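You operate a simulated robot arm through the tools that you are given. There is no shell and no other tool.

Carry out the task below with a simulated two-armed robot. There is one attempt and no reset: what you move stays moved.

JOB
Clamp the grey grooved bar, sand its brown scale off and lay it on the black mat.
Fine: put the yellow sanding block back and free the clamp after sanding. Set down upright: yellow sanding block. What is to be rubbed or washed off counts as gone when no trace of it is left.

Only the result counts: the job must be done as asked and must still hold three seconds after the hand-in. Knocking over, shifting, dropping, spilling or breaking anything else fails it.

ROBOT AND FRAMES
Two 7-joint arms with two-finger grippers on one trunk that stands fixed in place. Base frame: the origin is at the foot of the trunk, x ahead of it, y to its left, z up; the work surface is at about z = 800. Units: mm, degrees, N and s.
The left shoulder is at [60, 123, 970], the right one opposite. With the tool pointing down near the work surface each hand reaches from about 340 to 800 mm from the base axis, measured 20 degrees to its own side. Payload 1.47 kg a hand.
Tool frame (each hand has its own): the origin (TCP) lies between the finger pads and is the grasp point; the fingertips stand 16 mm ahead of it; z points along the fingers, y is the line along which they close. The gripper opens to 87 mm. The gripper's body begins 55 mm behind the TCP.
Orientation is that of the tool frame in the base frame, as a unit quaternion [x, y, z, w]. With the fingers straight down and closing along the base's y, the tool's x points along the base's -x, its y along +y and its z along -z.

CONTROLS
- The arms move only by the tool drive_tool. It takes "left_series", "right_series" or both (then of equal length, played together; a hand with none holds still); each is one flat list of numbers, 7 for each row, row after row: the opening, from 0 (shut) to 1 (fully open), then the shift along the base's x, y, z in units of 400 mm (1.0 is 400 mm), then the turn, a rotation vector about the base's x, y, z in units of 120 degrees (1.0 is 120 degrees). In form: [jaw, dx, dy, dz, ax, ay, az, jaw, dx, dy, dz, ax, ay, az, ...]. A call has 1 to 20 rows; each row is the pose to reach, as a shift and turn from the pose commanded when the call began. A call with a number of a shift or a turn outside -1 to 1 is refused whole. A row lasts 0.2 s, in which the tool goes at most 50 mm and 8.6 degrees; a call with a longer step from one row to the next is refused whole, and so is a gripper value outside its range. A pose out of reach is approached as far as the arm can. The call stops where the force on the tool passes 40 N (or 10 N more than at its start, if that is more) or the arm is blocked; 0.2 s more then pass. The fingers move at their own pace (about 153 mm/s each) and stop on an object; they squeeze with about 28 N. The grip force told is the motor's: it shows also when the fingers shut on nothing. Time passes only in rows, and 0.2 s behind the last, so rows that repeat a pose let the fingers close. The reply holds the time, the measured pose of the TCP, the force on the tool along the base axes, the opening and the grip force, in the units named above and with some noise, with the torque about the TCP (base axes, N m) and any sound that the robot's microphone picked up, and new pictures: "show" is both (left out), scene, wrist or none (wrist: the cameras of the hands that moved).
- Cameras (640 x 400 px; columns grow to the right, rows downward): "scene" is now at [90.9, 8.1, 1532.1]; the picture's right is [0.22, -0.98, 0.00], its down [-0.66, -0.15, -0.73] and it looks along [0.72, 0.16, -0.68] (base axes); focal length 318 px, centre (320, 200). "left" rides on the left gripper at [73, -12, -90] in its tool frame; the picture's right is [0.16, 0.99, 0.00], its down [-0.72, 0.12, -0.68] and it looks along [-0.67, 0.11, 0.73] (tool axes); focal length 247 px, centre (320, 200). "right" rides on the right gripper at [73, 12, -90] in its tool frame; the picture's right is [-0.16, 0.99, 0.00], its down [-0.72, -0.12, -0.68] and it looks along [-0.67, -0.11, 0.73] (tool axes); focal length 247 px, centre (320, 200). There is no depth. A picture from a camera that has moved, and an enlarged one, comes with that camera's place and axes in the base frame and with its lens. The place of the scene camera against the robot may be out by one fixed shift of up to 12 mm in any direction.
- lift_body(by): slides the trunk up (or, below 0, down) by that many mm; the arms and the scene camera ride with it, the base frame stays. It gives what a move gives, with no picture.
- head_to(pan, tilt): turns the head with the scene camera to pan (to the left, within 120 degrees either way) and tilt (down, from -29 to 69), counted from straight ahead of the robot. It gives what a move gives, and a new picture of the scene camera.
- enlarge(camera, box): a new picture of the part [left, top, right, bottom] of that camera's present view, enlarged. No time passes.
- hand_in(): hands the job in; it is judged then, once.

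Nothing tells you positions but the pictures and the camera data. Unless the task says otherwise, let go and move clear before handing in.

The tools are called after "Call:" as name(argument=value, ...) on one line, values as JSON. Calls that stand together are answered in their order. drive_tool: Moves the arms, as the interface text tells. Its arguments: {"type":"object","properties":{"left_series":{"type":"array","items":{"type":"number"}},"right_series":{"type":"array","items":{"type":"number"}},"show":{"type":"string","enum":["both","scene","wrist","none"]}},"required":[]} The other tools are called the same way: lift_body (by) slides the trunk up or down; head_to (pan, tilt) turns the head that bears the scene camera; enlarge (camera, box) takes an enlarged picture of a part of a camera's view; hand_in () hands the job in.

At the start:

```text
time: 0.0
left_position: [482.4, 427.4, 1088.2]
left_tcp_rot: [0.001, 1.0, 0.0, 0.0]
left_wrist_force: [-0.5, 0.5, -0.4]
left_moment: [0.0, 0.01, 0.02]
left_grip_width: 87.1
left_gripper_force: 0.1
right_position: [534.1, -48.8, 1094.6]
right_tcp_rot: [-0.001, 1.0, 0.0, 0.0]
right_wrist_force: [-0.2, 0.0, -0.4]
right_moment: [-0.04, 0.03, 0.0]
right_grip_width: 86.8
right_gripper_force: 0.2
trunk travel left (down, up): [-125.0, 105.0]
head pan, tilt: [12.5, 42.8]
```

scene: 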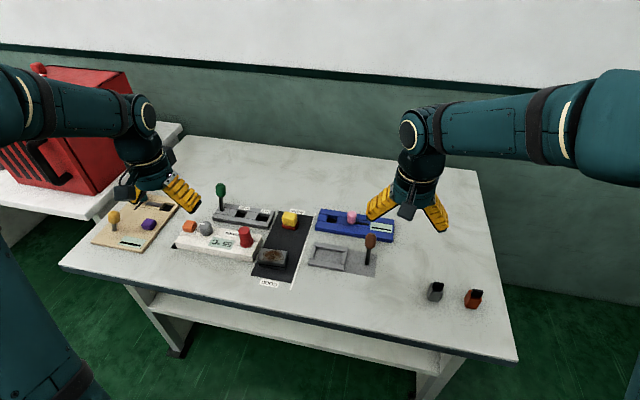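
right: 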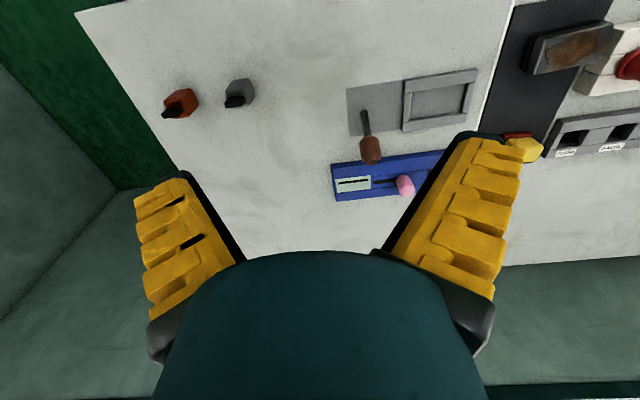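
left: 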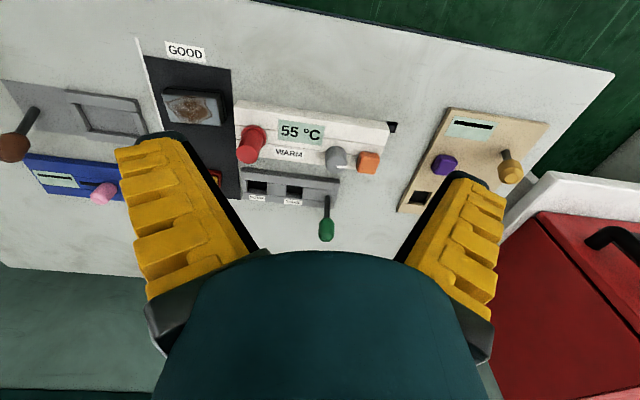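

I see a table with several devices, a black mat carrying a grey bar with brown scale and a yellow block, and a grey clamp-like tray with a brown lever. I'll enlarge the views to see the details first.

Call:
enlarge(camera="scene", box=[240, 190, 400, 290])

Call:
enlarge(camera="scene", box=[80, 180, 280, 305])

Call:
enlarge(camera="right", box=[320, 0, 640, 200])

Call:
enlarge(camera="left", box=[0, 30, 320, 230])

```text
4.00 times, centred on (320, 240) of scene
camera zoom: at [90.9, 8.1, 1532.1], right [0.22, -0.98, 0.0], down [-0.66, -0.15, -0.73], along [0.72, 0.16, -0.68], focal length 1273 px, centre (320, 40)
```

zoom: 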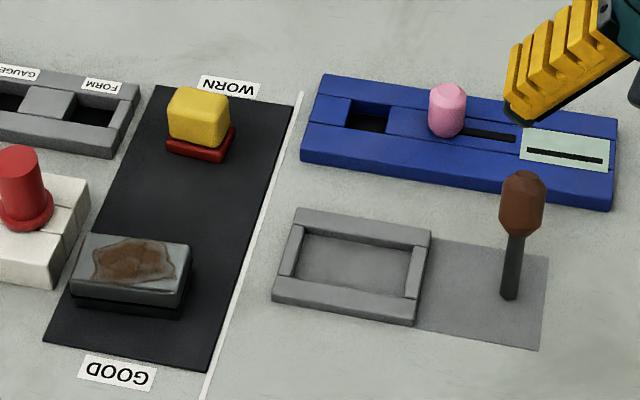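

```text
3.20 times, centred on (180, 242) of scene
camera zoom: at [90.9, 8.1, 1532.1], right [0.22, -0.98, 0.0], down [-0.66, -0.15, -0.73], along [0.72, 0.16, -0.68], focal length 1018 px, centre (768, 64)
```

zoom: 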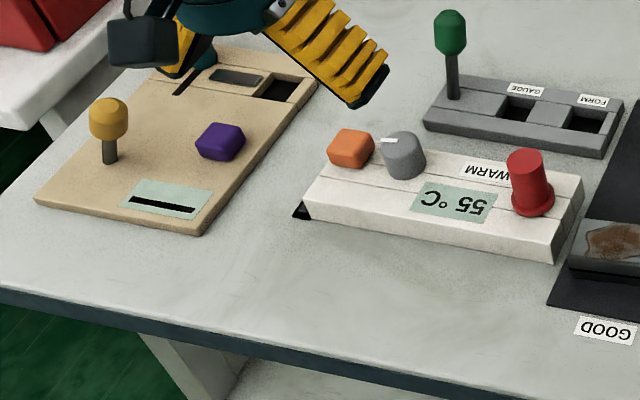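

```text
2.00 times, centred on (480, 100) of right
camera zoom: at [461.1, -37.8, 1184.1], right [0.16, 0.99, 0.0], down [0.72, -0.12, 0.68], along [0.67, -0.11, -0.73], focal length 494 px, centre (0, 400)
```

zoom: 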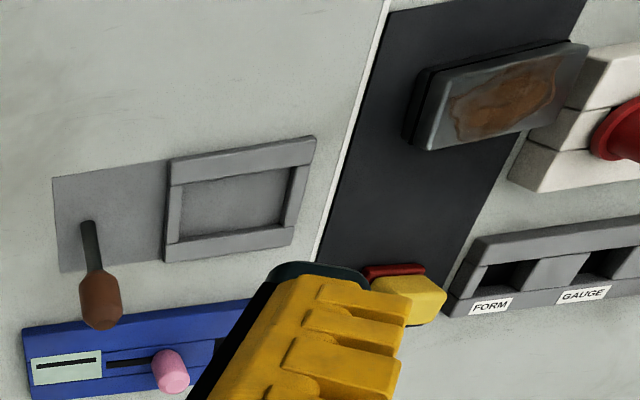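

```text
2.00 times, centred on (160, 130) of left
camera zoom: at [410.9, 414.7, 1177.5], right [-0.16, 0.99, 0.0], down [0.72, 0.12, 0.68], along [0.67, 0.11, -0.73], focal length 494 px, centre (640, 340)
```

zoom: 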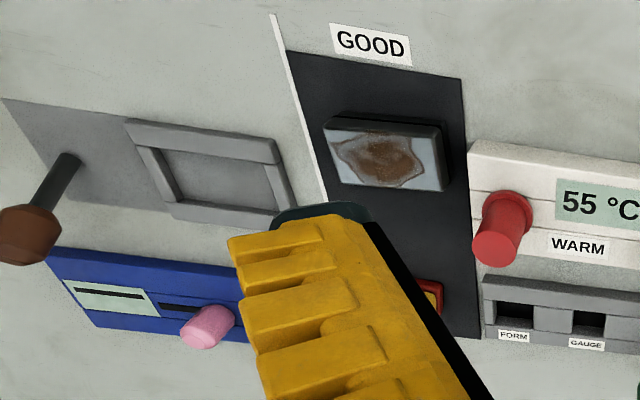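

The bar sits around (578, 245) on the mat's GOOD end, the sanding block around (711, 237), the clamp recess around (632, 103) and its lever near (625, -3). I'll bring the left hand nearer for a closer look at bar and clamp.

Call:
drive_tool(left_series=[1, -0.004, -0.083, -0.053, 0, 0, 0, 1, -0.008, -0.167, -0.107, 0, 0, 0, 1, -0.012, -0.25, -0.16, 0, 0, 0, 1, -0.016, -0.333, -0.213, 0, 0, 0, 1, -0.02, -0.417, -0.267, 0, 0, 0, 1, -0.022, -0.5, -0.32, 0, 0, 0])

Call:
enlarge(camera="left", box=[0, 0, 640, 400])

```text
time: 1.4
left_position: [476.2, 226.6, 958.8]
left_tcp_rot: [0.0, 1.0, 0.0, 0.0]
left_wrist_force: [-0.2, -0.5, 0.1]
left_moment: [0.02, 0.0, 0.01]
left_grip_width: 87.2
left_gripper_force: 0.0
right_position: [535.0, -50.0, 1094.9]
right_tcp_rot: [0.0, 1.0, -0.001, 0.0]
right_wrist_force: [-0.2, -0.4, 0.0]
right_moment: [0.0, 0.05, -0.02]
right_grip_width: 86.8
right_gripper_force: 0.0
trunk travel left (down, up): [-125.0, 105.0]
head pan, tilt: [12.5, 42.8]
camera scene: at [91.5, 7.5, 1532.1], right [0.22, -0.98, 0.0], down [-0.66, -0.15, -0.73], along [0.72, 0.16, -0.68], focal length 318 px, centre (320, 200)
camera left: at [403.7, 213.7, 1049.2], right [-0.16, 0.99, 0.0], down [0.72, 0.12, 0.68], along [0.67, 0.11, -0.73], focal length 247 px, centre (320, 200)
```

scene: 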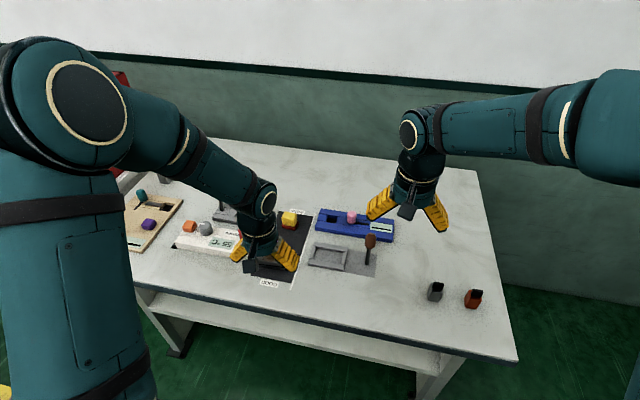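
left: 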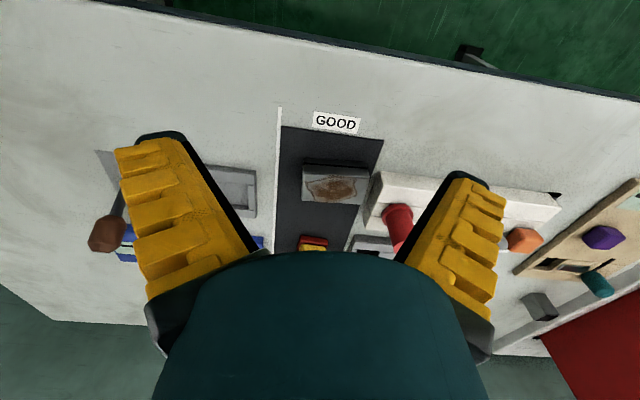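

```text
1.00 times, centred on (320, 200) of left (not enlarged: the box is as wide or as high as the picture)
camera zoom: at [403.7, 213.7, 1049.2], right [-0.16, 0.99, 0.0], down [0.72, 0.12, 0.68], along [0.67, 0.11, -0.73], focal length 247 px, centre (320, 200)
```

zoom: 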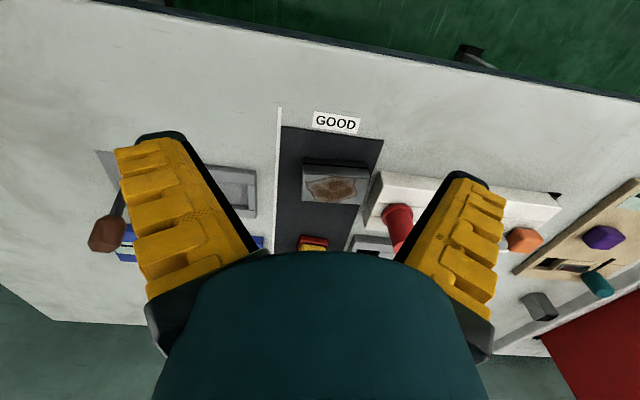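

The view is inverted (image top is toward the robot). I'll zoom in on the bar, the clamp and the block.

Call:
enlarge(camera="left", box=[250, 100, 410, 260])

Call:
enlarge(camera="left", box=[70, 120, 270, 270])

Call:
enlarge(camera="scene", box=[290, 200, 400, 290])

```text
2.50 times, centred on (330, 180) of left
camera zoom: at [403.7, 213.7, 1049.2], right [-0.16, 0.99, 0.0], down [0.72, 0.12, 0.68], along [0.67, 0.11, -0.73], focal length 617 px, centre (295, 250)
```

zoom: 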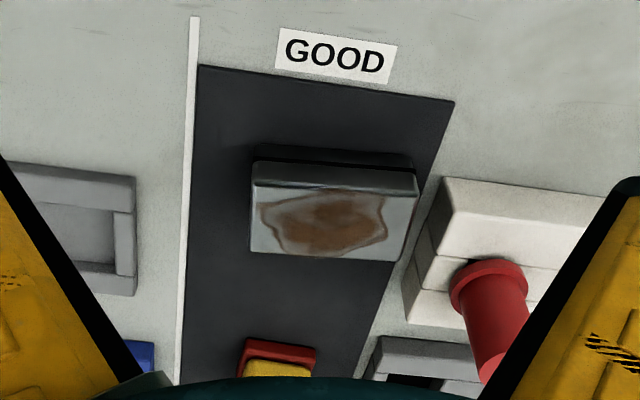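

```text
2.67 times, centred on (170, 195) of left
camera zoom: at [403.7, 213.7, 1049.2], right [-0.16, 0.99, 0.0], down [0.72, 0.12, 0.68], along [0.67, 0.11, -0.73], focal length 659 px, centre (720, 213)
```

zoom: 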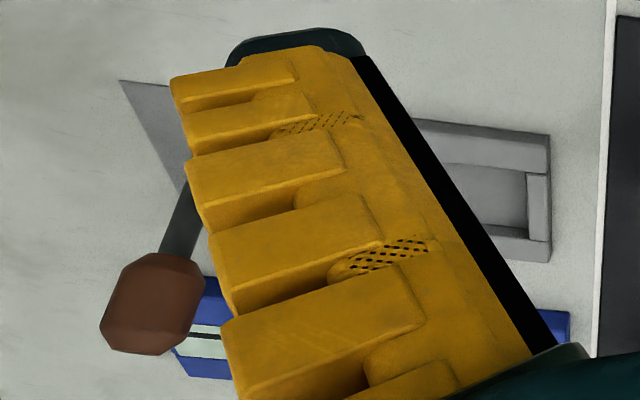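

```text
4.44 times, centred on (345, 245) of scene
camera zoom: at [91.5, 7.5, 1532.1], right [0.22, -0.98, 0.0], down [-0.66, -0.15, -0.73], along [0.72, 0.16, -0.68], focal length 1414 px, centre (209, 0)
```

zoom: 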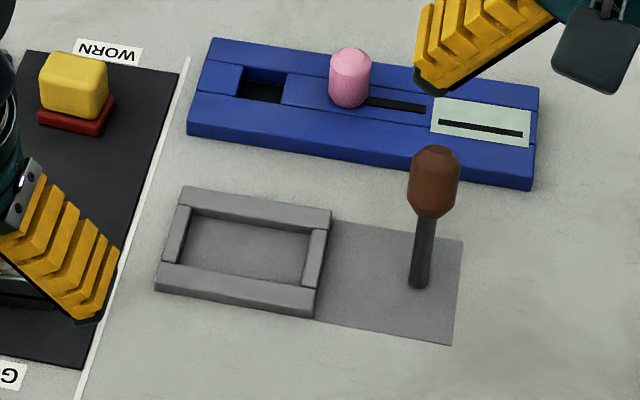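

The bar lies at about (583, 260), turned by about 5 degrees; the clamp frame centre is near (632, 111) with a recess of about 44 x 76. I'll take closer pictures with both wrist cameras to measure.

Call:
drive_tool(left_series=[1, 0.0106, 0.0175, -0.034, 0, 0, 0, 1, 0.021, 0.035, -0.068, 0, 0, 0, 1, 0.032, 0.0525, -0.101, 0, 0, 0, 1, 0.0425, 0.07, -0.135, 0, 0, 0, 1, 0.0425, 0.07, -0.135, 0, 0, 0], right_series=[1, -0.009, 0.069, -0.084, 0, 0, 0, 1, -0.019, 0.1375, -0.169, 0, 0, 0, 1, -0.028, 0.206, -0.253, 0, 0, 0, 1, -0.0375, 0.275, -0.3375, 0, 0, 0, 1, -0.0375, 0.275, -0.3375, 0, 0, 0])

Call:
enlarge(camera="left", box=[250, 140, 410, 260])

Call:
enlarge(camera="right", box=[220, 110, 430, 250])

```text
time: 2.6
left_position: [491.4, 254.0, 905.5]
left_tcp_rot: [0.0, 1.0, 0.0, 0.001]
left_wrist_force: [0.4, 0.1, 1.3]
left_moment: [0.0, -0.01, 0.0]
left_grip_width: 86.9
left_gripper_force: 0.1
right_position: [519.7, 61.0, 957.4]
right_tcp_rot: [0.001, 1.0, 0.0, 0.0]
right_wrist_force: [-0.1, 0.1, -0.9]
right_moment: [0.02, 0.0, 0.0]
right_grip_width: 86.8
right_gripper_force: 0.0
trunk travel left (down, up): [-125.0, 105.0]
head pan, tilt: [12.5, 42.8]
camera scene: at [90.6, 7.7, 1532.2], right [0.22, -0.98, 0.0], down [-0.66, -0.15, -0.73], along [0.72, 0.16, -0.68], focal length 318 px, centre (320, 200)
camera right: at [446.8, 73.0, 1048.3], right [0.16, 0.99, 0.0], down [0.72, -0.12, 0.68], along [0.67, -0.11, -0.73], focal length 247 px, centre (320, 200)
camera left: at [418.9, 242.6, 995.2], right [-0.16, 0.99, 0.0], down [0.72, 0.12, 0.68], along [0.67, 0.11, -0.73], focal length 247 px, centre (320, 200)
```

scene: 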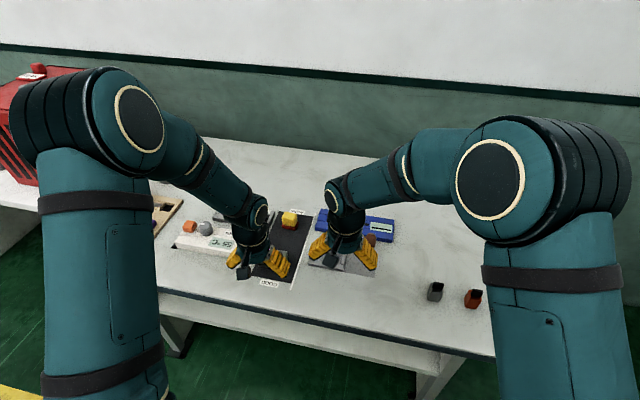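
right: 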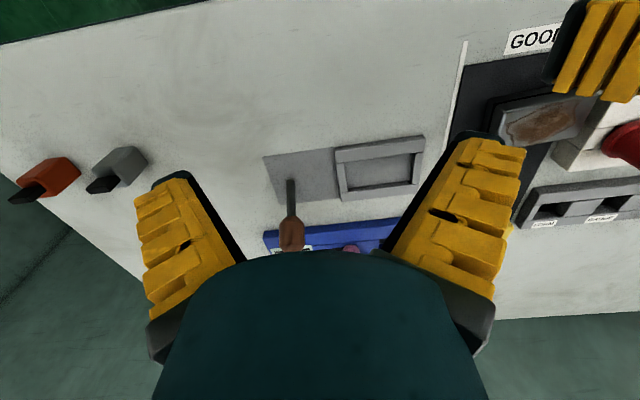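
left: 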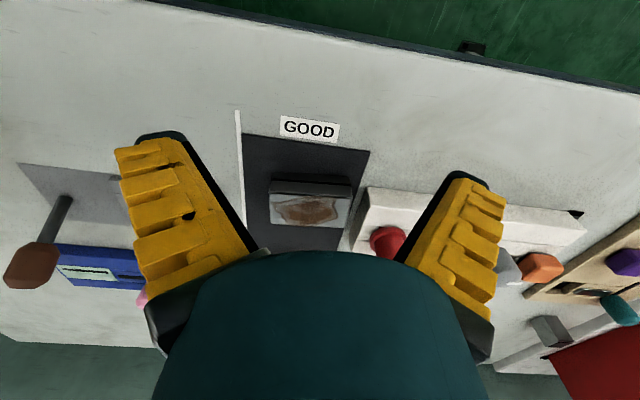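

```text
3.33 times, centred on (330, 200) of left
camera zoom: at [418.9, 242.6, 995.2], right [-0.16, 0.99, 0.0], down [0.72, 0.12, 0.68], along [0.67, 0.11, -0.73], focal length 823 px, centre (287, 200)
```

zoom: 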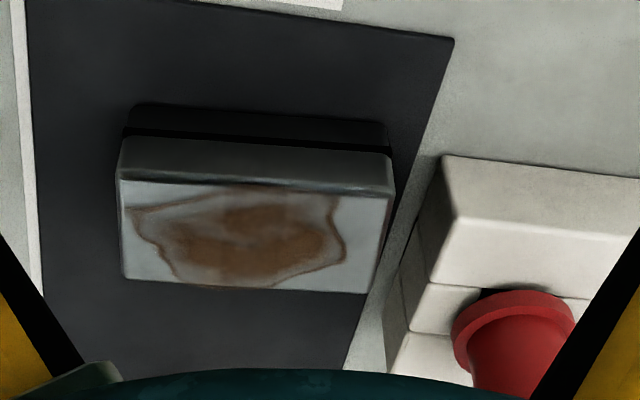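

```text
2.86 times, centred on (325, 180) of right
camera zoom: at [446.8, 73.0, 1048.3], right [0.16, 0.99, 0.0], down [0.72, -0.12, 0.68], along [0.67, -0.11, -0.73], focal length 706 px, centre (306, 257)
```

zoom: 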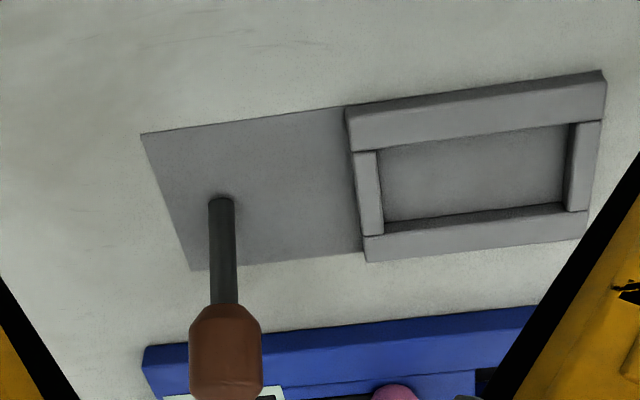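

Bar top is at about z=834, centre (584, 259.5), yaw about +4.2 degrees, roughly 73 x 40 mm. Now I'll zoom in further on the clamp to measure its recess and lever.

Call:
enlarge(camera="right", box=[325, 130, 435, 205])

Call:
enlarge(camera="right", box=[260, 140, 350, 255])

Call:
enlarge(camera="left", box=[0, 140, 150, 300])

```text
5.33 times, centred on (380, 168) of right
camera zoom: at [446.8, 73.0, 1048.3], right [0.16, 0.99, 0.0], down [0.72, -0.12, 0.68], along [0.67, -0.11, -0.73], focal length 1317 px, centre (0, 373)
```

zoom: 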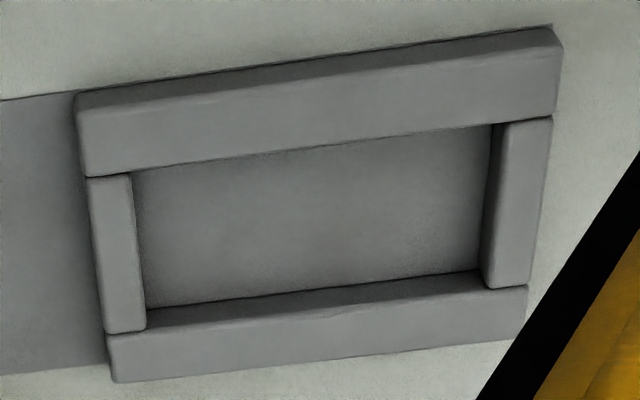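

```text
3.48 times, centred on (305, 198) of right
camera zoom: at [446.8, 73.0, 1048.3], right [0.16, 0.99, 0.0], down [0.72, -0.12, 0.68], along [0.67, -0.11, -0.73], focal length 859 px, centre (372, 209)
```

zoom: 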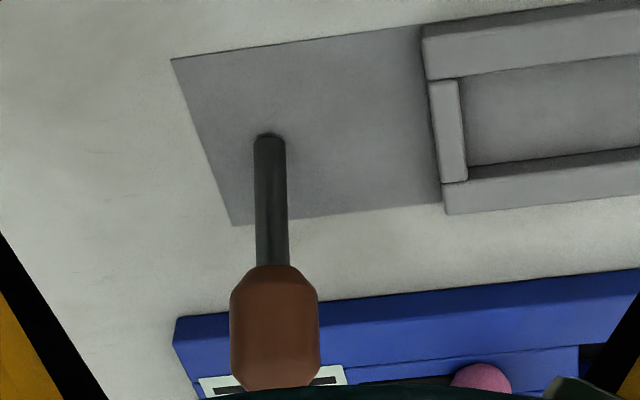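

```text
2.50 times, centred on (75, 220) of left
camera zoom: at [418.9, 242.6, 995.2], right [-0.16, 0.99, 0.0], down [0.72, 0.12, 0.68], along [0.67, 0.11, -0.73], focal length 617 px, centre (932, 150)
```

zoom: 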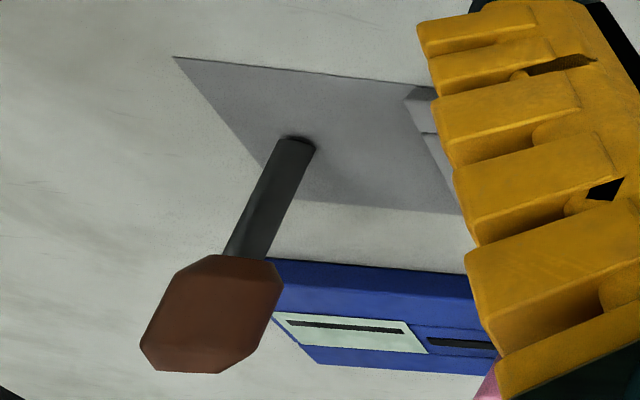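

The clamp recess is roughly 47 x 79 mm, centred at (635, 114), about 8 mm deep; its lever leans away from the robot (+x, about 27 degrees) with the knob at (664, 5, 867). I'll turn the left hand so it closes along x and bring it above the bar, and move the right hand aside.

Call:
drive_tool(left_series=[1, 0.0193, 0.0011, 0.006, 0, 0, 0.0654, 1, 0.0387, 0.0023, 0.012, 0, 0, 0.1308, 1, 0.058, 0.0034, 0.018, 0, 0, 0.1963, 1, 0.0773, 0.0046, 0.024, 0, 0, 0.2617, 1, 0.0967, 0.0057, 0.03, 0, 0, 0.3271, 1, 0.116, 0.0069, 0.036, 0, 0, 0.3925, 1, 0.1353, 0.008, 0.042, 0, 0, 0.4579, 1, 0.1547, 0.0092, 0.048, 0, 0, 0.5233, 1, 0.174, 0.0103, 0.054, 0, 0, 0.5888, 1, 0.1933, 0.0115, 0.06, 0, 0, 0.6542, 1, 0.2127, 0.0126, 0.061, 0, 0, 0.7196, 1, 0.232, 0.0138, 0.061, 0, 0, 0.785, 1, 0.232, 0.0138, 0.061, 0, 0, 0.785], right_series=[1, 0, -0.04, 0.01, 0, 0, 0, 1, 0, -0.08, 0.02, 0, 0, 0, 1, 0, -0.12, 0.03, 0, 0, 0, 1, 0, -0.16, 0.04, 0, 0, 0, 1, 0, -0.2, 0.05, 0, 0, 0, 1, 0, -0.24, 0.06, 0, 0, 0, 1, 0, -0.28, 0.07, 0, 0, 0, 1, 0, -0.32, 0.08, 0, 0, 0, 1, 0, -0.36, 0.09, 0, 0, 0, 1, 0, -0.36, 0.09, 0, 0, 0, 1, 0, -0.36, 0.09, 0, 0, 0, 1, 0, -0.36, 0.09, 0, 0, 0, 1, 0, -0.36, 0.09, 0, 0, 0])

Call:
enlarge(camera="left", box=[200, 100, 440, 250])

```text
time: 5.4
left_position: [585.8, 259.9, 932.1]
left_tcp_rot: [0.733, -0.68, 0.0, 0.0]
left_wrist_force: [0.6, 0.3, 0.2]
left_moment: [-0.02, 0.03, -0.02]
left_grip_width: 87.0
left_gripper_force: 0.0
right_position: [518.8, -83.9, 995.9]
right_tcp_rot: [0.0, 1.0, 0.0, 0.001]
right_wrist_force: [-0.5, -0.7, -0.3]
right_moment: [-0.01, 0.02, 0.05]
right_grip_width: 87.0
right_gripper_force: 0.0
trunk travel left (down, up): [-125.0, 105.0]
head pan, tilt: [12.5, 42.8]
camera scene: at [90.8, 8.1, 1532.1], right [0.22, -0.98, 0.0], down [-0.66, -0.15, -0.73], along [0.72, 0.16, -0.68], focal length 318 px, centre (320, 200)
camera right: at [445.8, -72.2, 1085.2], right [0.16, 0.99, 0.0], down [0.72, -0.12, 0.68], along [0.67, -0.11, -0.73], focal length 247 px, centre (320, 200)
camera left: at [602.2, 187.9, 1019.7], right [-0.97, -0.23, 0.0], down [-0.17, 0.71, 0.68], along [-0.16, 0.66, -0.73], focal length 247 px, centre (320, 200)
```

scene: 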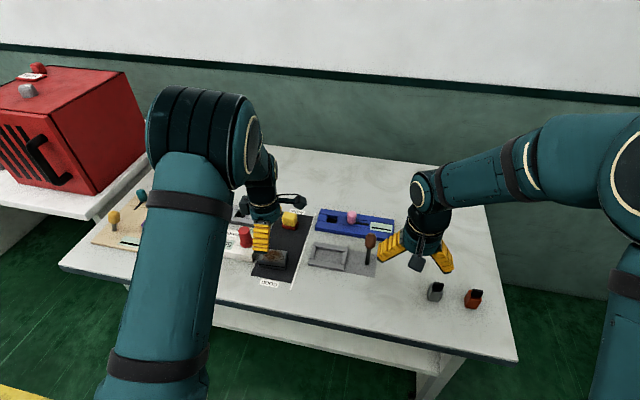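
right: 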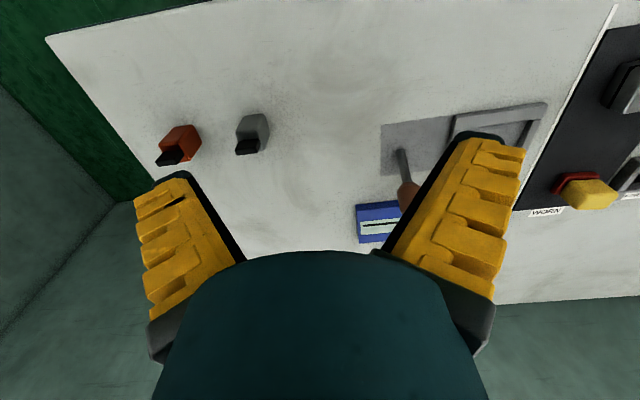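
left: 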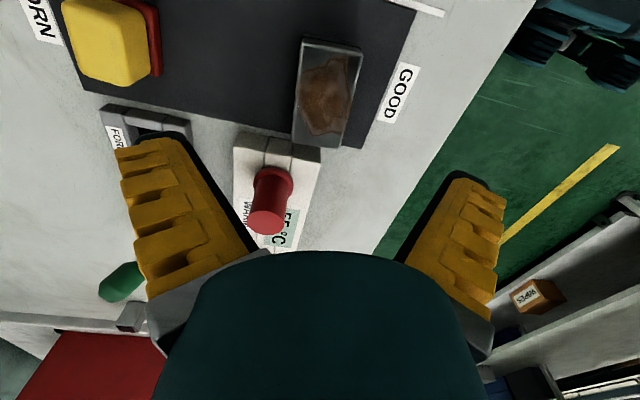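

```text
2.67 times, centred on (320, 175) of left
camera zoom: at [602.2, 187.9, 1019.7], right [-0.97, -0.23, 0.0], down [-0.17, 0.71, 0.68], along [-0.16, 0.66, -0.73], focal length 659 px, centre (320, 267)
```

zoom: 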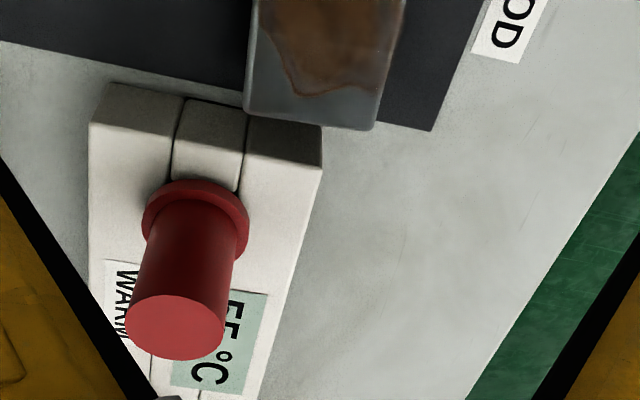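

The bar is seen between the open fingers' plane; I'll re-measure it from this angle, and the sanding block too.

Call:
enlarge(camera="left", box=[260, 20, 400, 160])

Call:
enlarge(camera="left", box=[30, 0, 190, 110])

```text
2.86 times, centred on (330, 90) of left
camera zoom: at [602.2, 187.9, 1019.7], right [-0.97, -0.23, 0.0], down [-0.17, 0.71, 0.68], along [-0.16, 0.66, -0.73], focal length 706 px, centre (291, 514)
```

zoom: 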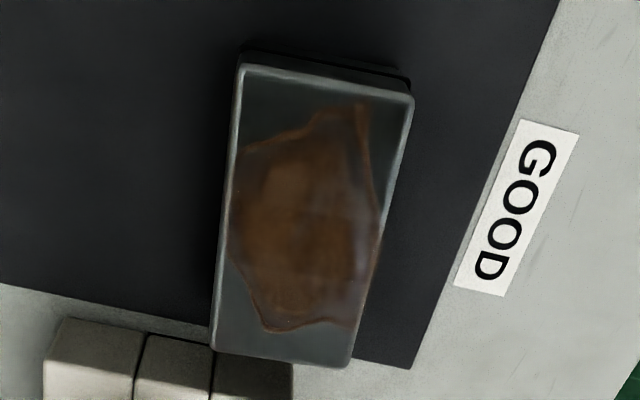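

```text
3.64 times, centred on (110, 55) of left
camera zoom: at [602.2, 187.9, 1019.7], right [-0.97, -0.23, 0.0], down [-0.17, 0.71, 0.68], along [-0.16, 0.66, -0.73], focal length 898 px, centre (1084, 727)
```

zoom: 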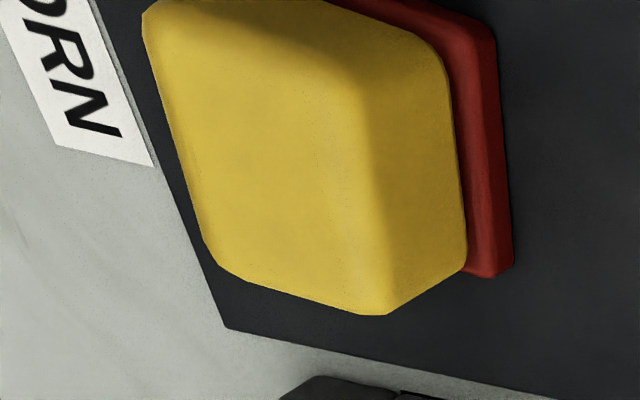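

Both measurements agree: bar centre about (583, 259.5), top z about 834. I'll lower the left hand around it, keeping fingertips about z=815 so they later clear the clamp walls, and grip.

Call:
drive_tool(left_series=[1, -0.004, 0, -0.1, 0, 0, 0, 1, -0.004, 0, -0.18, 0, 0, 0, 1, -0.004, 0, -0.23, 0, 0, 0, 1, -0.004, 0, -0.25, 0, 0, 0, 1, -0.004, 0, -0.25, 0, 0, 0])

Call:
enlarge(camera="scene", box=[220, 190, 340, 290])

```text
time: 6.6
left_position: [584.3, 260.5, 831.0]
left_tcp_rot: [0.733, -0.68, 0.001, 0.0]
left_wrist_force: [-0.3, 0.1, -0.5]
left_moment: [0.01, -0.03, 0.0]
left_grip_width: 87.2
left_gripper_force: 0.1
right_position: [519.4, -83.8, 995.3]
right_tcp_rot: [0.0, 1.0, 0.001, 0.0]
right_wrist_force: [0.7, 0.0, -0.8]
right_moment: [0.01, -0.05, 0.0]
right_grip_width: 86.6
right_gripper_force: 0.0
trunk travel left (down, up): [-125.0, 105.0]
head pan, tilt: [12.5, 42.8]
camera scene: at [91.0, 8.1, 1532.1], right [0.22, -0.98, 0.0], down [-0.66, -0.15, -0.73], along [0.72, 0.16, -0.68], focal length 318 px, centre (320, 200)
camera left: at [600.8, 188.6, 919.9], right [-0.97, -0.23, 0.0], down [-0.17, 0.71, 0.68], along [-0.16, 0.66, -0.73], focal length 247 px, centre (320, 200)
```

scene: 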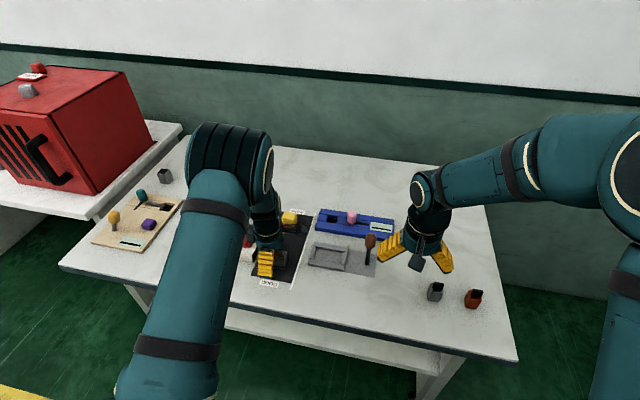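
left: 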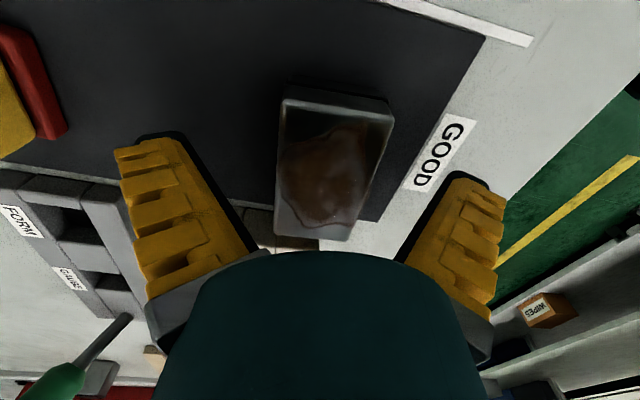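

```text
4.00 times, centred on (280, 240) of scene
camera zoom: at [91.0, 8.1, 1532.1], right [0.22, -0.98, 0.0], down [-0.66, -0.15, -0.73], along [0.72, 0.16, -0.68], focal length 1273 px, centre (480, 40)
```

zoom: 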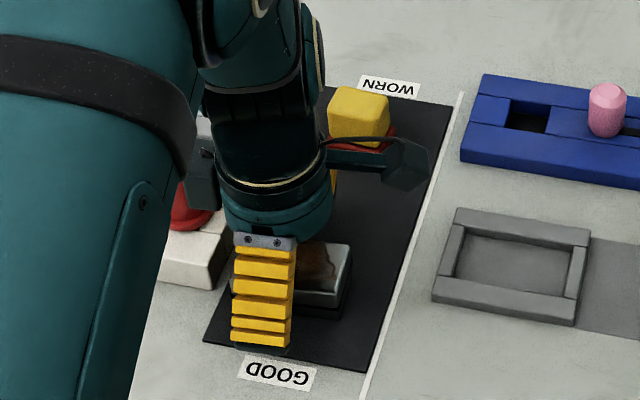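

The bar lies centred between the fingers. Closing the grip now.

Call:
drive_tool(left_series=[0, 0, 0, 0, 0, 0, 0, 0, 0, 0, 0, 0, 0, 0, 0, 0, 0, 0, 0, 0, 0], show="wrist")

```text
time: 7.4
left_position: [583.1, 260.2, 830.9]
left_tcp_rot: [0.732, -0.681, -0.001, 0.0]
left_wrist_force: [-1.0, 0.3, 3.4]
left_moment: [-0.09, -0.01, -0.02]
left_grip_width: 38.8
left_gripper_force: 28.0
right_position: [519.2, -84.2, 997.3]
right_tcp_rot: [0.0, 1.0, -0.001, 0.0]
right_wrist_force: [0.4, -0.4, 0.0]
right_moment: [0.0, 0.04, -0.01]
right_grip_width: 87.0
right_gripper_force: 0.1
trunk travel left (down, up): [-125.0, 105.0]
head pan, tilt: [12.5, 42.8]
camera left: at [600.4, 188.5, 920.4], right [-0.97, -0.23, 0.0], down [-0.17, 0.71, 0.68], along [-0.16, 0.66, -0.73], focal length 247 px, centre (320, 200)
```

left: 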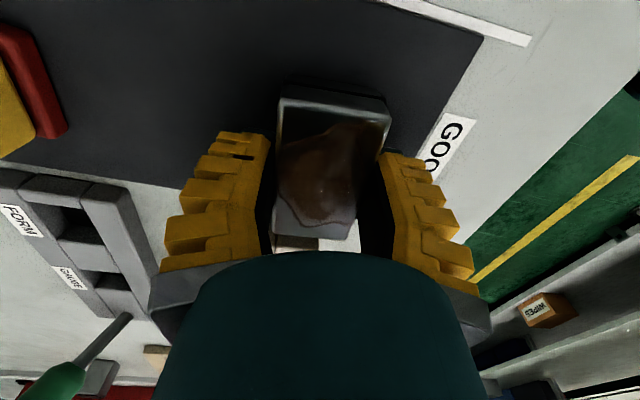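

The bar is gripped (38.8 mm). I'll lift it, straighten the yaw by -4.2 degrees and carry it above the clamp recess, then check the alignment.

Call:
drive_tool(left_series=[0, 0, 0, 0.05, 0, 0, 0, 0, 0, 0, 0.15, 0, 0, 0, 0, 0.026, -0.0726, 0.15, 0, 0, -0.007, 0, 0.052, -0.145, 0.15, 0, 0, -0.014, 0, 0.078, -0.218, 0.15, 0, 0, -0.021, 0, 0.104, -0.29, 0.15, 0, 0, -0.028, 0, 0.13, -0.363, 0.15, 0, 0, -0.035, 0, 0.13, -0.363, 0.15, 0, 0, -0.035, 0, 0.13, -0.363, 0.15, 0, 0, -0.035])

Call:
enlarge(camera="left", box=[200, 0, 440, 160])

Call:
enlarge(camera="right", box=[340, 60, 580, 210])

Call:
enlarge(camera="scene", box=[280, 190, 400, 290])

```text
time: 9.4
left_position: [634.4, 114.0, 890.7]
left_tcp_rot: [0.707, -0.707, 0.0, -0.001]
left_wrist_force: [0.4, 0.2, -1.4]
left_moment: [0.03, 0.04, -0.04]
left_grip_width: 38.4
left_gripper_force: 27.8
right_position: [519.2, -83.9, 995.4]
right_tcp_rot: [-0.001, 1.0, 0.0, 0.0]
right_wrist_force: [0.0, 0.2, -0.1]
right_moment: [0.0, 0.01, 0.0]
right_grip_width: 87.0
right_gripper_force: 0.1
trunk travel left (down, up): [-125.0, 105.0]
head pan, tilt: [12.5, 42.8]
camera scene: at [91.3, 7.9, 1532.1], right [0.22, -0.98, 0.0], down [-0.66, -0.15, -0.73], along [0.72, 0.16, -0.68], focal length 318 px, centre (320, 200)
camera left: at [646.9, 41.4, 979.2], right [-0.99, -0.16, 0.0], down [-0.12, 0.72, 0.68], along [-0.11, 0.67, -0.73], focal length 247 px, centre (320, 200)
```

scene: 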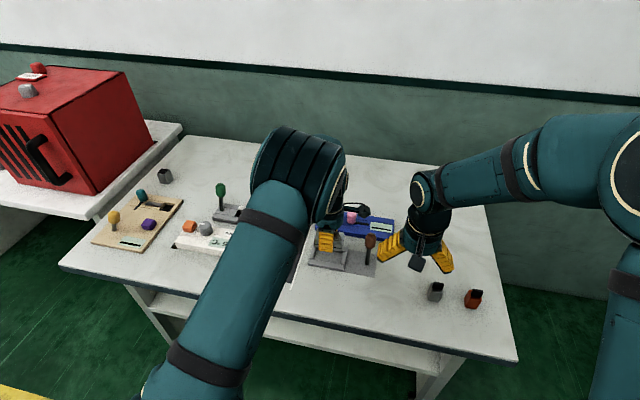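
left: 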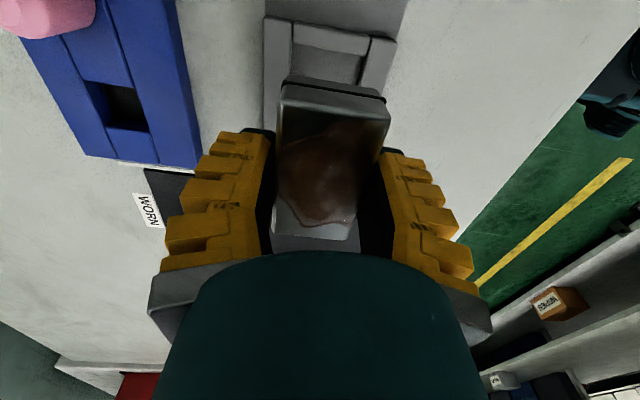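

```text
2.50 times, centred on (320, 80) of left
camera zoom: at [646.9, 41.4, 979.2], right [-0.99, -0.16, 0.0], down [-0.12, 0.72, 0.68], along [-0.11, 0.67, -0.73], focal length 617 px, centre (320, 500)
```

zoom: 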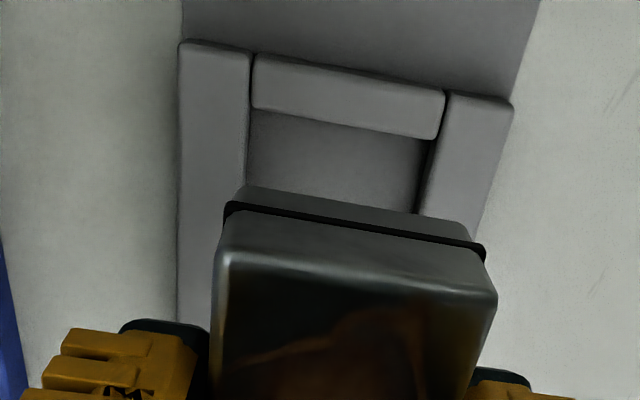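

```text
2.67 times, centred on (460, 135) of right
camera zoom: at [446.2, -72.4, 1085.0], right [0.16, 0.99, 0.0], down [0.72, -0.12, 0.68], along [0.67, -0.11, -0.73], focal length 659 px, centre (-53, 373)
```

zoom: 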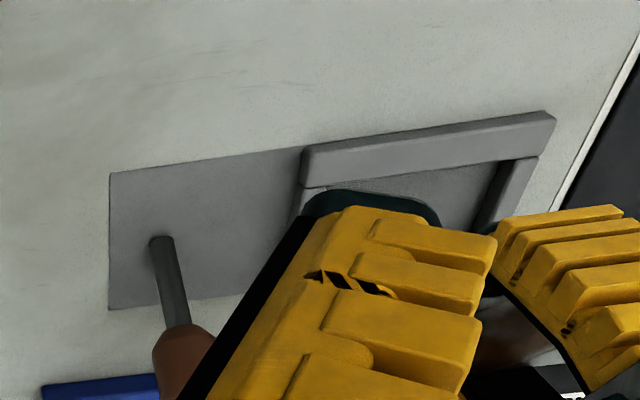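

```text
4.00 times, centred on (340, 240) of scene
camera zoom: at [91.3, 7.9, 1532.1], right [0.22, -0.98, 0.0], down [-0.66, -0.15, -0.73], along [0.72, 0.16, -0.68], focal length 1273 px, centre (240, 40)
```

zoom: 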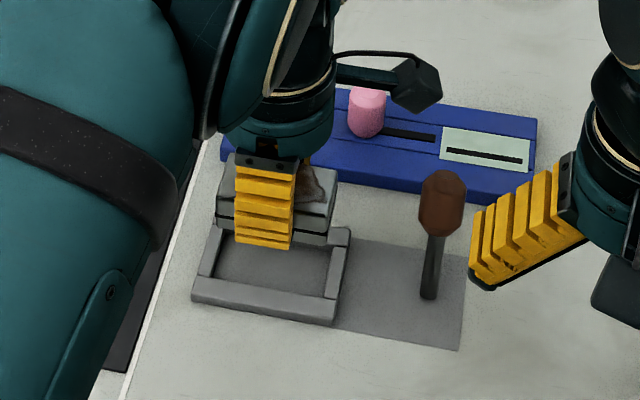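

Clamp and bar line up within about 1 mm. I'll nudge +0.8 mm in x and y and lower the bar into the recess, slowing at the end.

Call:
drive_tool(left_series=[0, 0.002, 0.002, -0.05, 0, 0, 0, 0, 0.002, 0.002, -0.1, 0, 0, 0, 0, 0.002, 0.002, -0.12, 0, 0, 0, 0, 0.002, 0.002, -0.13, 0, 0, 0, 0, 0.002, 0.002, -0.136, 0, 0, 0, 0, 0.002, 0.002, -0.142, 0, 0, 0, 0, 0.002, 0.002, -0.142, 0, 0, 0])

Call:
enlarge(camera="left", box=[200, 40, 440, 200])

Call:
enlarge(camera="scene", box=[300, 220, 380, 280])

```text
time: 11.0
left_position: [635.5, 115.7, 833.8]
left_tcp_rot: [-0.707, 0.707, 0.0, 0.0]
left_wrist_force: [0.2, 0.3, -1.4]
left_moment: [0.02, 0.01, 0.01]
left_grip_width: 38.1
left_gripper_force: 27.6
right_position: [519.0, -83.0, 996.3]
right_tcp_rot: [0.0, 1.0, 0.0, 0.001]
right_wrist_force: [-0.1, -0.9, -0.1]
right_moment: [0.02, 0.0, -0.01]
right_grip_width: 86.9
right_gripper_force: 0.0
trunk travel left (down, up): [-125.0, 105.0]
head pan, tilt: [12.5, 42.8]
camera scene: at [91.1, 8.1, 1532.1], right [0.22, -0.98, 0.0], down [-0.66, -0.15, -0.73], along [0.72, 0.16, -0.68], focal length 318 px, centre (320, 200)
camera left: at [647.7, 42.7, 922.8], right [-0.99, -0.16, 0.0], down [-0.12, 0.72, 0.68], along [-0.11, 0.67, -0.73], focal length 247 px, centre (320, 200)
```

scene: 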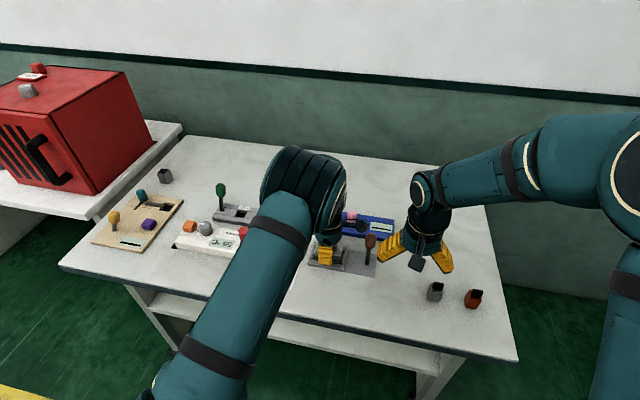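
left: 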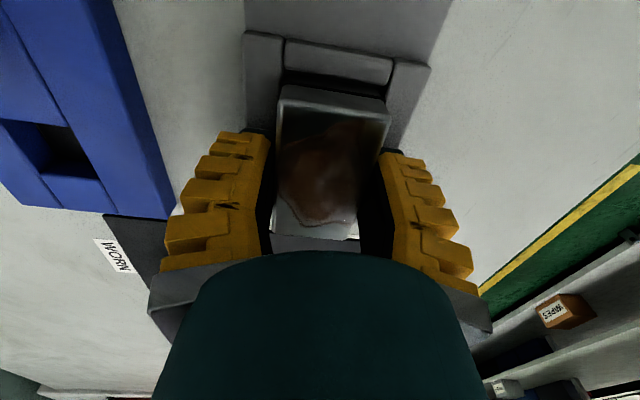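

```text
2.50 times, centred on (320, 120) of left
camera zoom: at [647.7, 42.7, 922.8], right [-0.99, -0.16, 0.0], down [-0.12, 0.72, 0.68], along [-0.11, 0.67, -0.73], focal length 617 px, centre (320, 400)
```

zoom: 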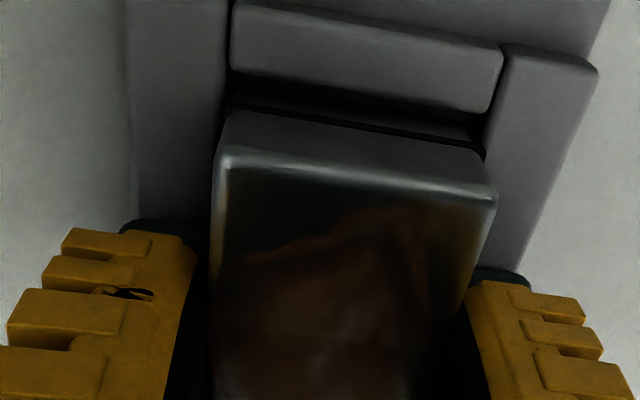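

```text
6.67 times, centred on (340, 250) of scene
camera zoom: at [91.1, 8.1, 1532.1], right [0.22, -0.98, 0.0], down [-0.66, -0.15, -0.73], along [0.72, 0.16, -0.68], focal length 2122 px, centre (187, -133)
```

zoom: 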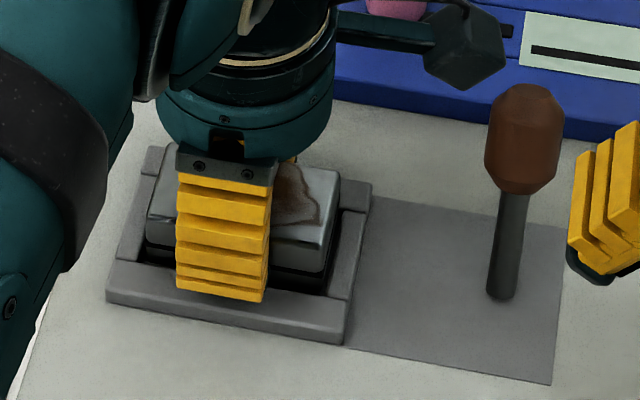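

The bar sits inside the recess, just above the floor. I'll lower it in 1 mm steps and watch the force.

Call:
drive_tool(left_series=[0, 0, 0, -0.0025, 0, 0, 0, 0, 0, 0, -0.005, 0, 0, 0, 0, 0, 0, -0.005, 0, 0, 0], show="none")

```text
time: 11.8
left_position: [634.3, 115.6, 831.2]
left_tcp_rot: [0.707, -0.707, 0.0, 0.001]
left_wrist_force: [0.1, 0.2, -1.0]
left_moment: [0.0, -0.01, 0.02]
left_grip_width: 38.3
left_gripper_force: 28.7
right_position: [519.3, -85.2, 995.8]
right_tcp_rot: [0.001, 1.0, 0.001, 0.0]
right_wrist_force: [-0.2, -0.7, 0.4]
right_moment: [0.01, -0.01, 0.0]
right_grip_width: 87.1
right_gripper_force: 0.1
trunk travel left (down, up): [-125.0, 105.0]
head pan, tilt: [12.5, 42.8]
```

Call:
drive_tool(left_series=[0, 0, 0, -0.0025, 0, 0, 0, 0, 0, 0, -0.005, 0, 0, 0, 0, 0, 0, -0.005, 0, 0, 0], show="none")

```text
time: 12.6
left_position: [634.5, 116.2, 829.3]
left_tcp_rot: [-0.707, 0.707, 0.0, 0.0]
left_wrist_force: [0.2, -0.2, -1.5]
left_moment: [-0.02, 0.01, -0.01]
left_grip_width: 38.5
left_gripper_force: 28.1
right_position: [518.9, -84.1, 994.4]
right_tcp_rot: [0.0, 1.0, 0.0, 0.0]
right_wrist_force: [0.2, -0.5, 0.5]
right_moment: [-0.02, 0.01, -0.04]
right_grip_width: 87.1
right_gripper_force: 0.0
trunk travel left (down, up): [-125.0, 105.0]
head pan, tilt: [12.5, 42.8]
```

No contact yet; I'll continue in small steps.

Call:
drive_tool(left_series=[0, 0, 0, -0.002, 0, 0, 0, 0, 0, 0, -0.004, 0, 0, 0, 0, 0, 0, -0.004, 0, 0, 0], show="wrist")

Call:
enlarge(camera="scene", box=[300, 220, 380, 280])

Call:
enlarge(camera="left", box=[200, 40, 440, 200])

```text
time: 13.4
left_position: [634.4, 115.5, 828.4]
left_tcp_rot: [-0.707, 0.707, 0.0, 0.0]
left_wrist_force: [1.2, 0.1, -0.7]
left_moment: [-0.02, -0.01, 0.0]
left_grip_width: 38.5
left_gripper_force: 27.8
right_position: [517.7, -82.4, 996.1]
right_tcp_rot: [0.0, 1.0, 0.0, 0.0]
right_wrist_force: [0.3, 0.5, 0.5]
right_moment: [0.02, 0.03, -0.01]
right_grip_width: 87.1
right_gripper_force: 0.0
trunk travel left (down, up): [-125.0, 105.0]
head pan, tilt: [12.5, 42.8]
camera left: at [647.5, 42.6, 917.6], right [-0.99, -0.16, 0.0], down [-0.12, 0.72, 0.68], along [-0.11, 0.67, -0.73], focal length 247 px, centre (320, 200)
```

left: 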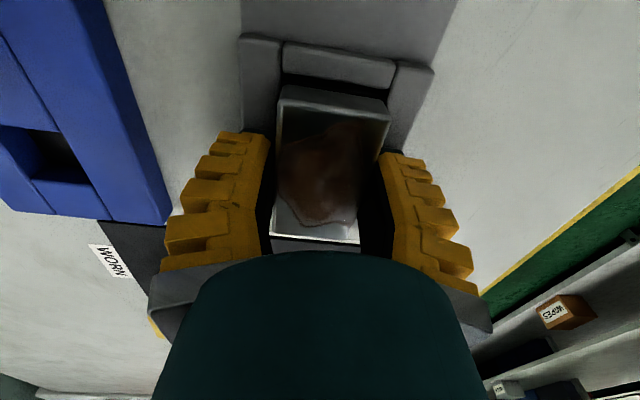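

```text
6.67 times, centred on (340, 250) of scene
camera zoom: at [91.1, 8.1, 1532.1], right [0.22, -0.98, 0.0], down [-0.66, -0.15, -0.73], along [0.72, 0.16, -0.68], focal length 2122 px, centre (187, -133)
```

zoom: 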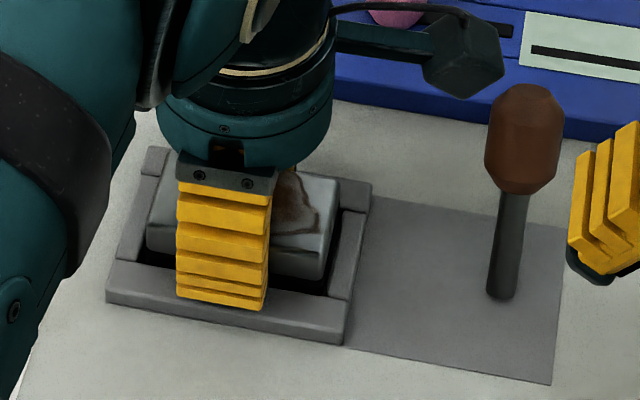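

```text
2.50 times, centred on (320, 120) of left
camera zoom: at [647.5, 42.6, 917.6], right [-0.99, -0.16, 0.0], down [-0.12, 0.72, 0.68], along [-0.11, 0.67, -0.73], focal length 617 px, centre (320, 400)
```

zoom: 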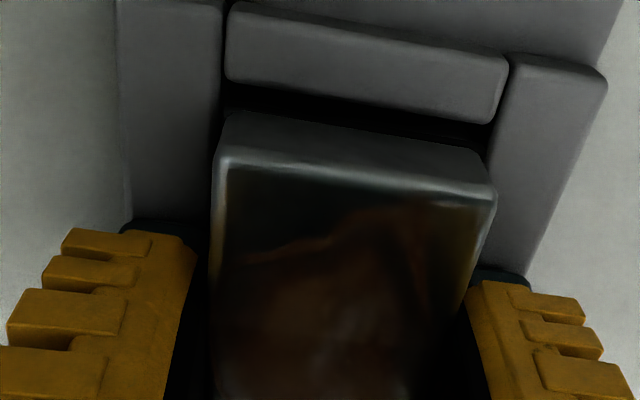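

Still free of contact and well inside the recess. One more millimetre, then I'll open the fingers and rise.

Call:
drive_tool(left_series=[0, 0, 0, -0.0025, 0, 0, 0, 0, 0, 0, -0.0025, 0, 0, 0], show="none")

```text
time: 14.0
left_position: [636.2, 115.8, 829.5]
left_tcp_rot: [-0.707, 0.707, -0.001, 0.0]
left_wrist_force: [-0.4, -0.6, 5.7]
left_moment: [0.0, 0.03, -0.04]
left_grip_width: 38.7
left_gripper_force: 28.0
right_position: [518.9, -83.0, 994.7]
right_tcp_rot: [0.0, 1.0, 0.0, 0.0]
right_wrist_force: [-0.5, -0.4, 0.0]
right_moment: [-0.01, -0.01, -0.01]
right_grip_width: 87.1
right_gripper_force: 0.0
trunk travel left (down, up): [-125.0, 105.0]
head pan, tilt: [12.5, 42.8]
```

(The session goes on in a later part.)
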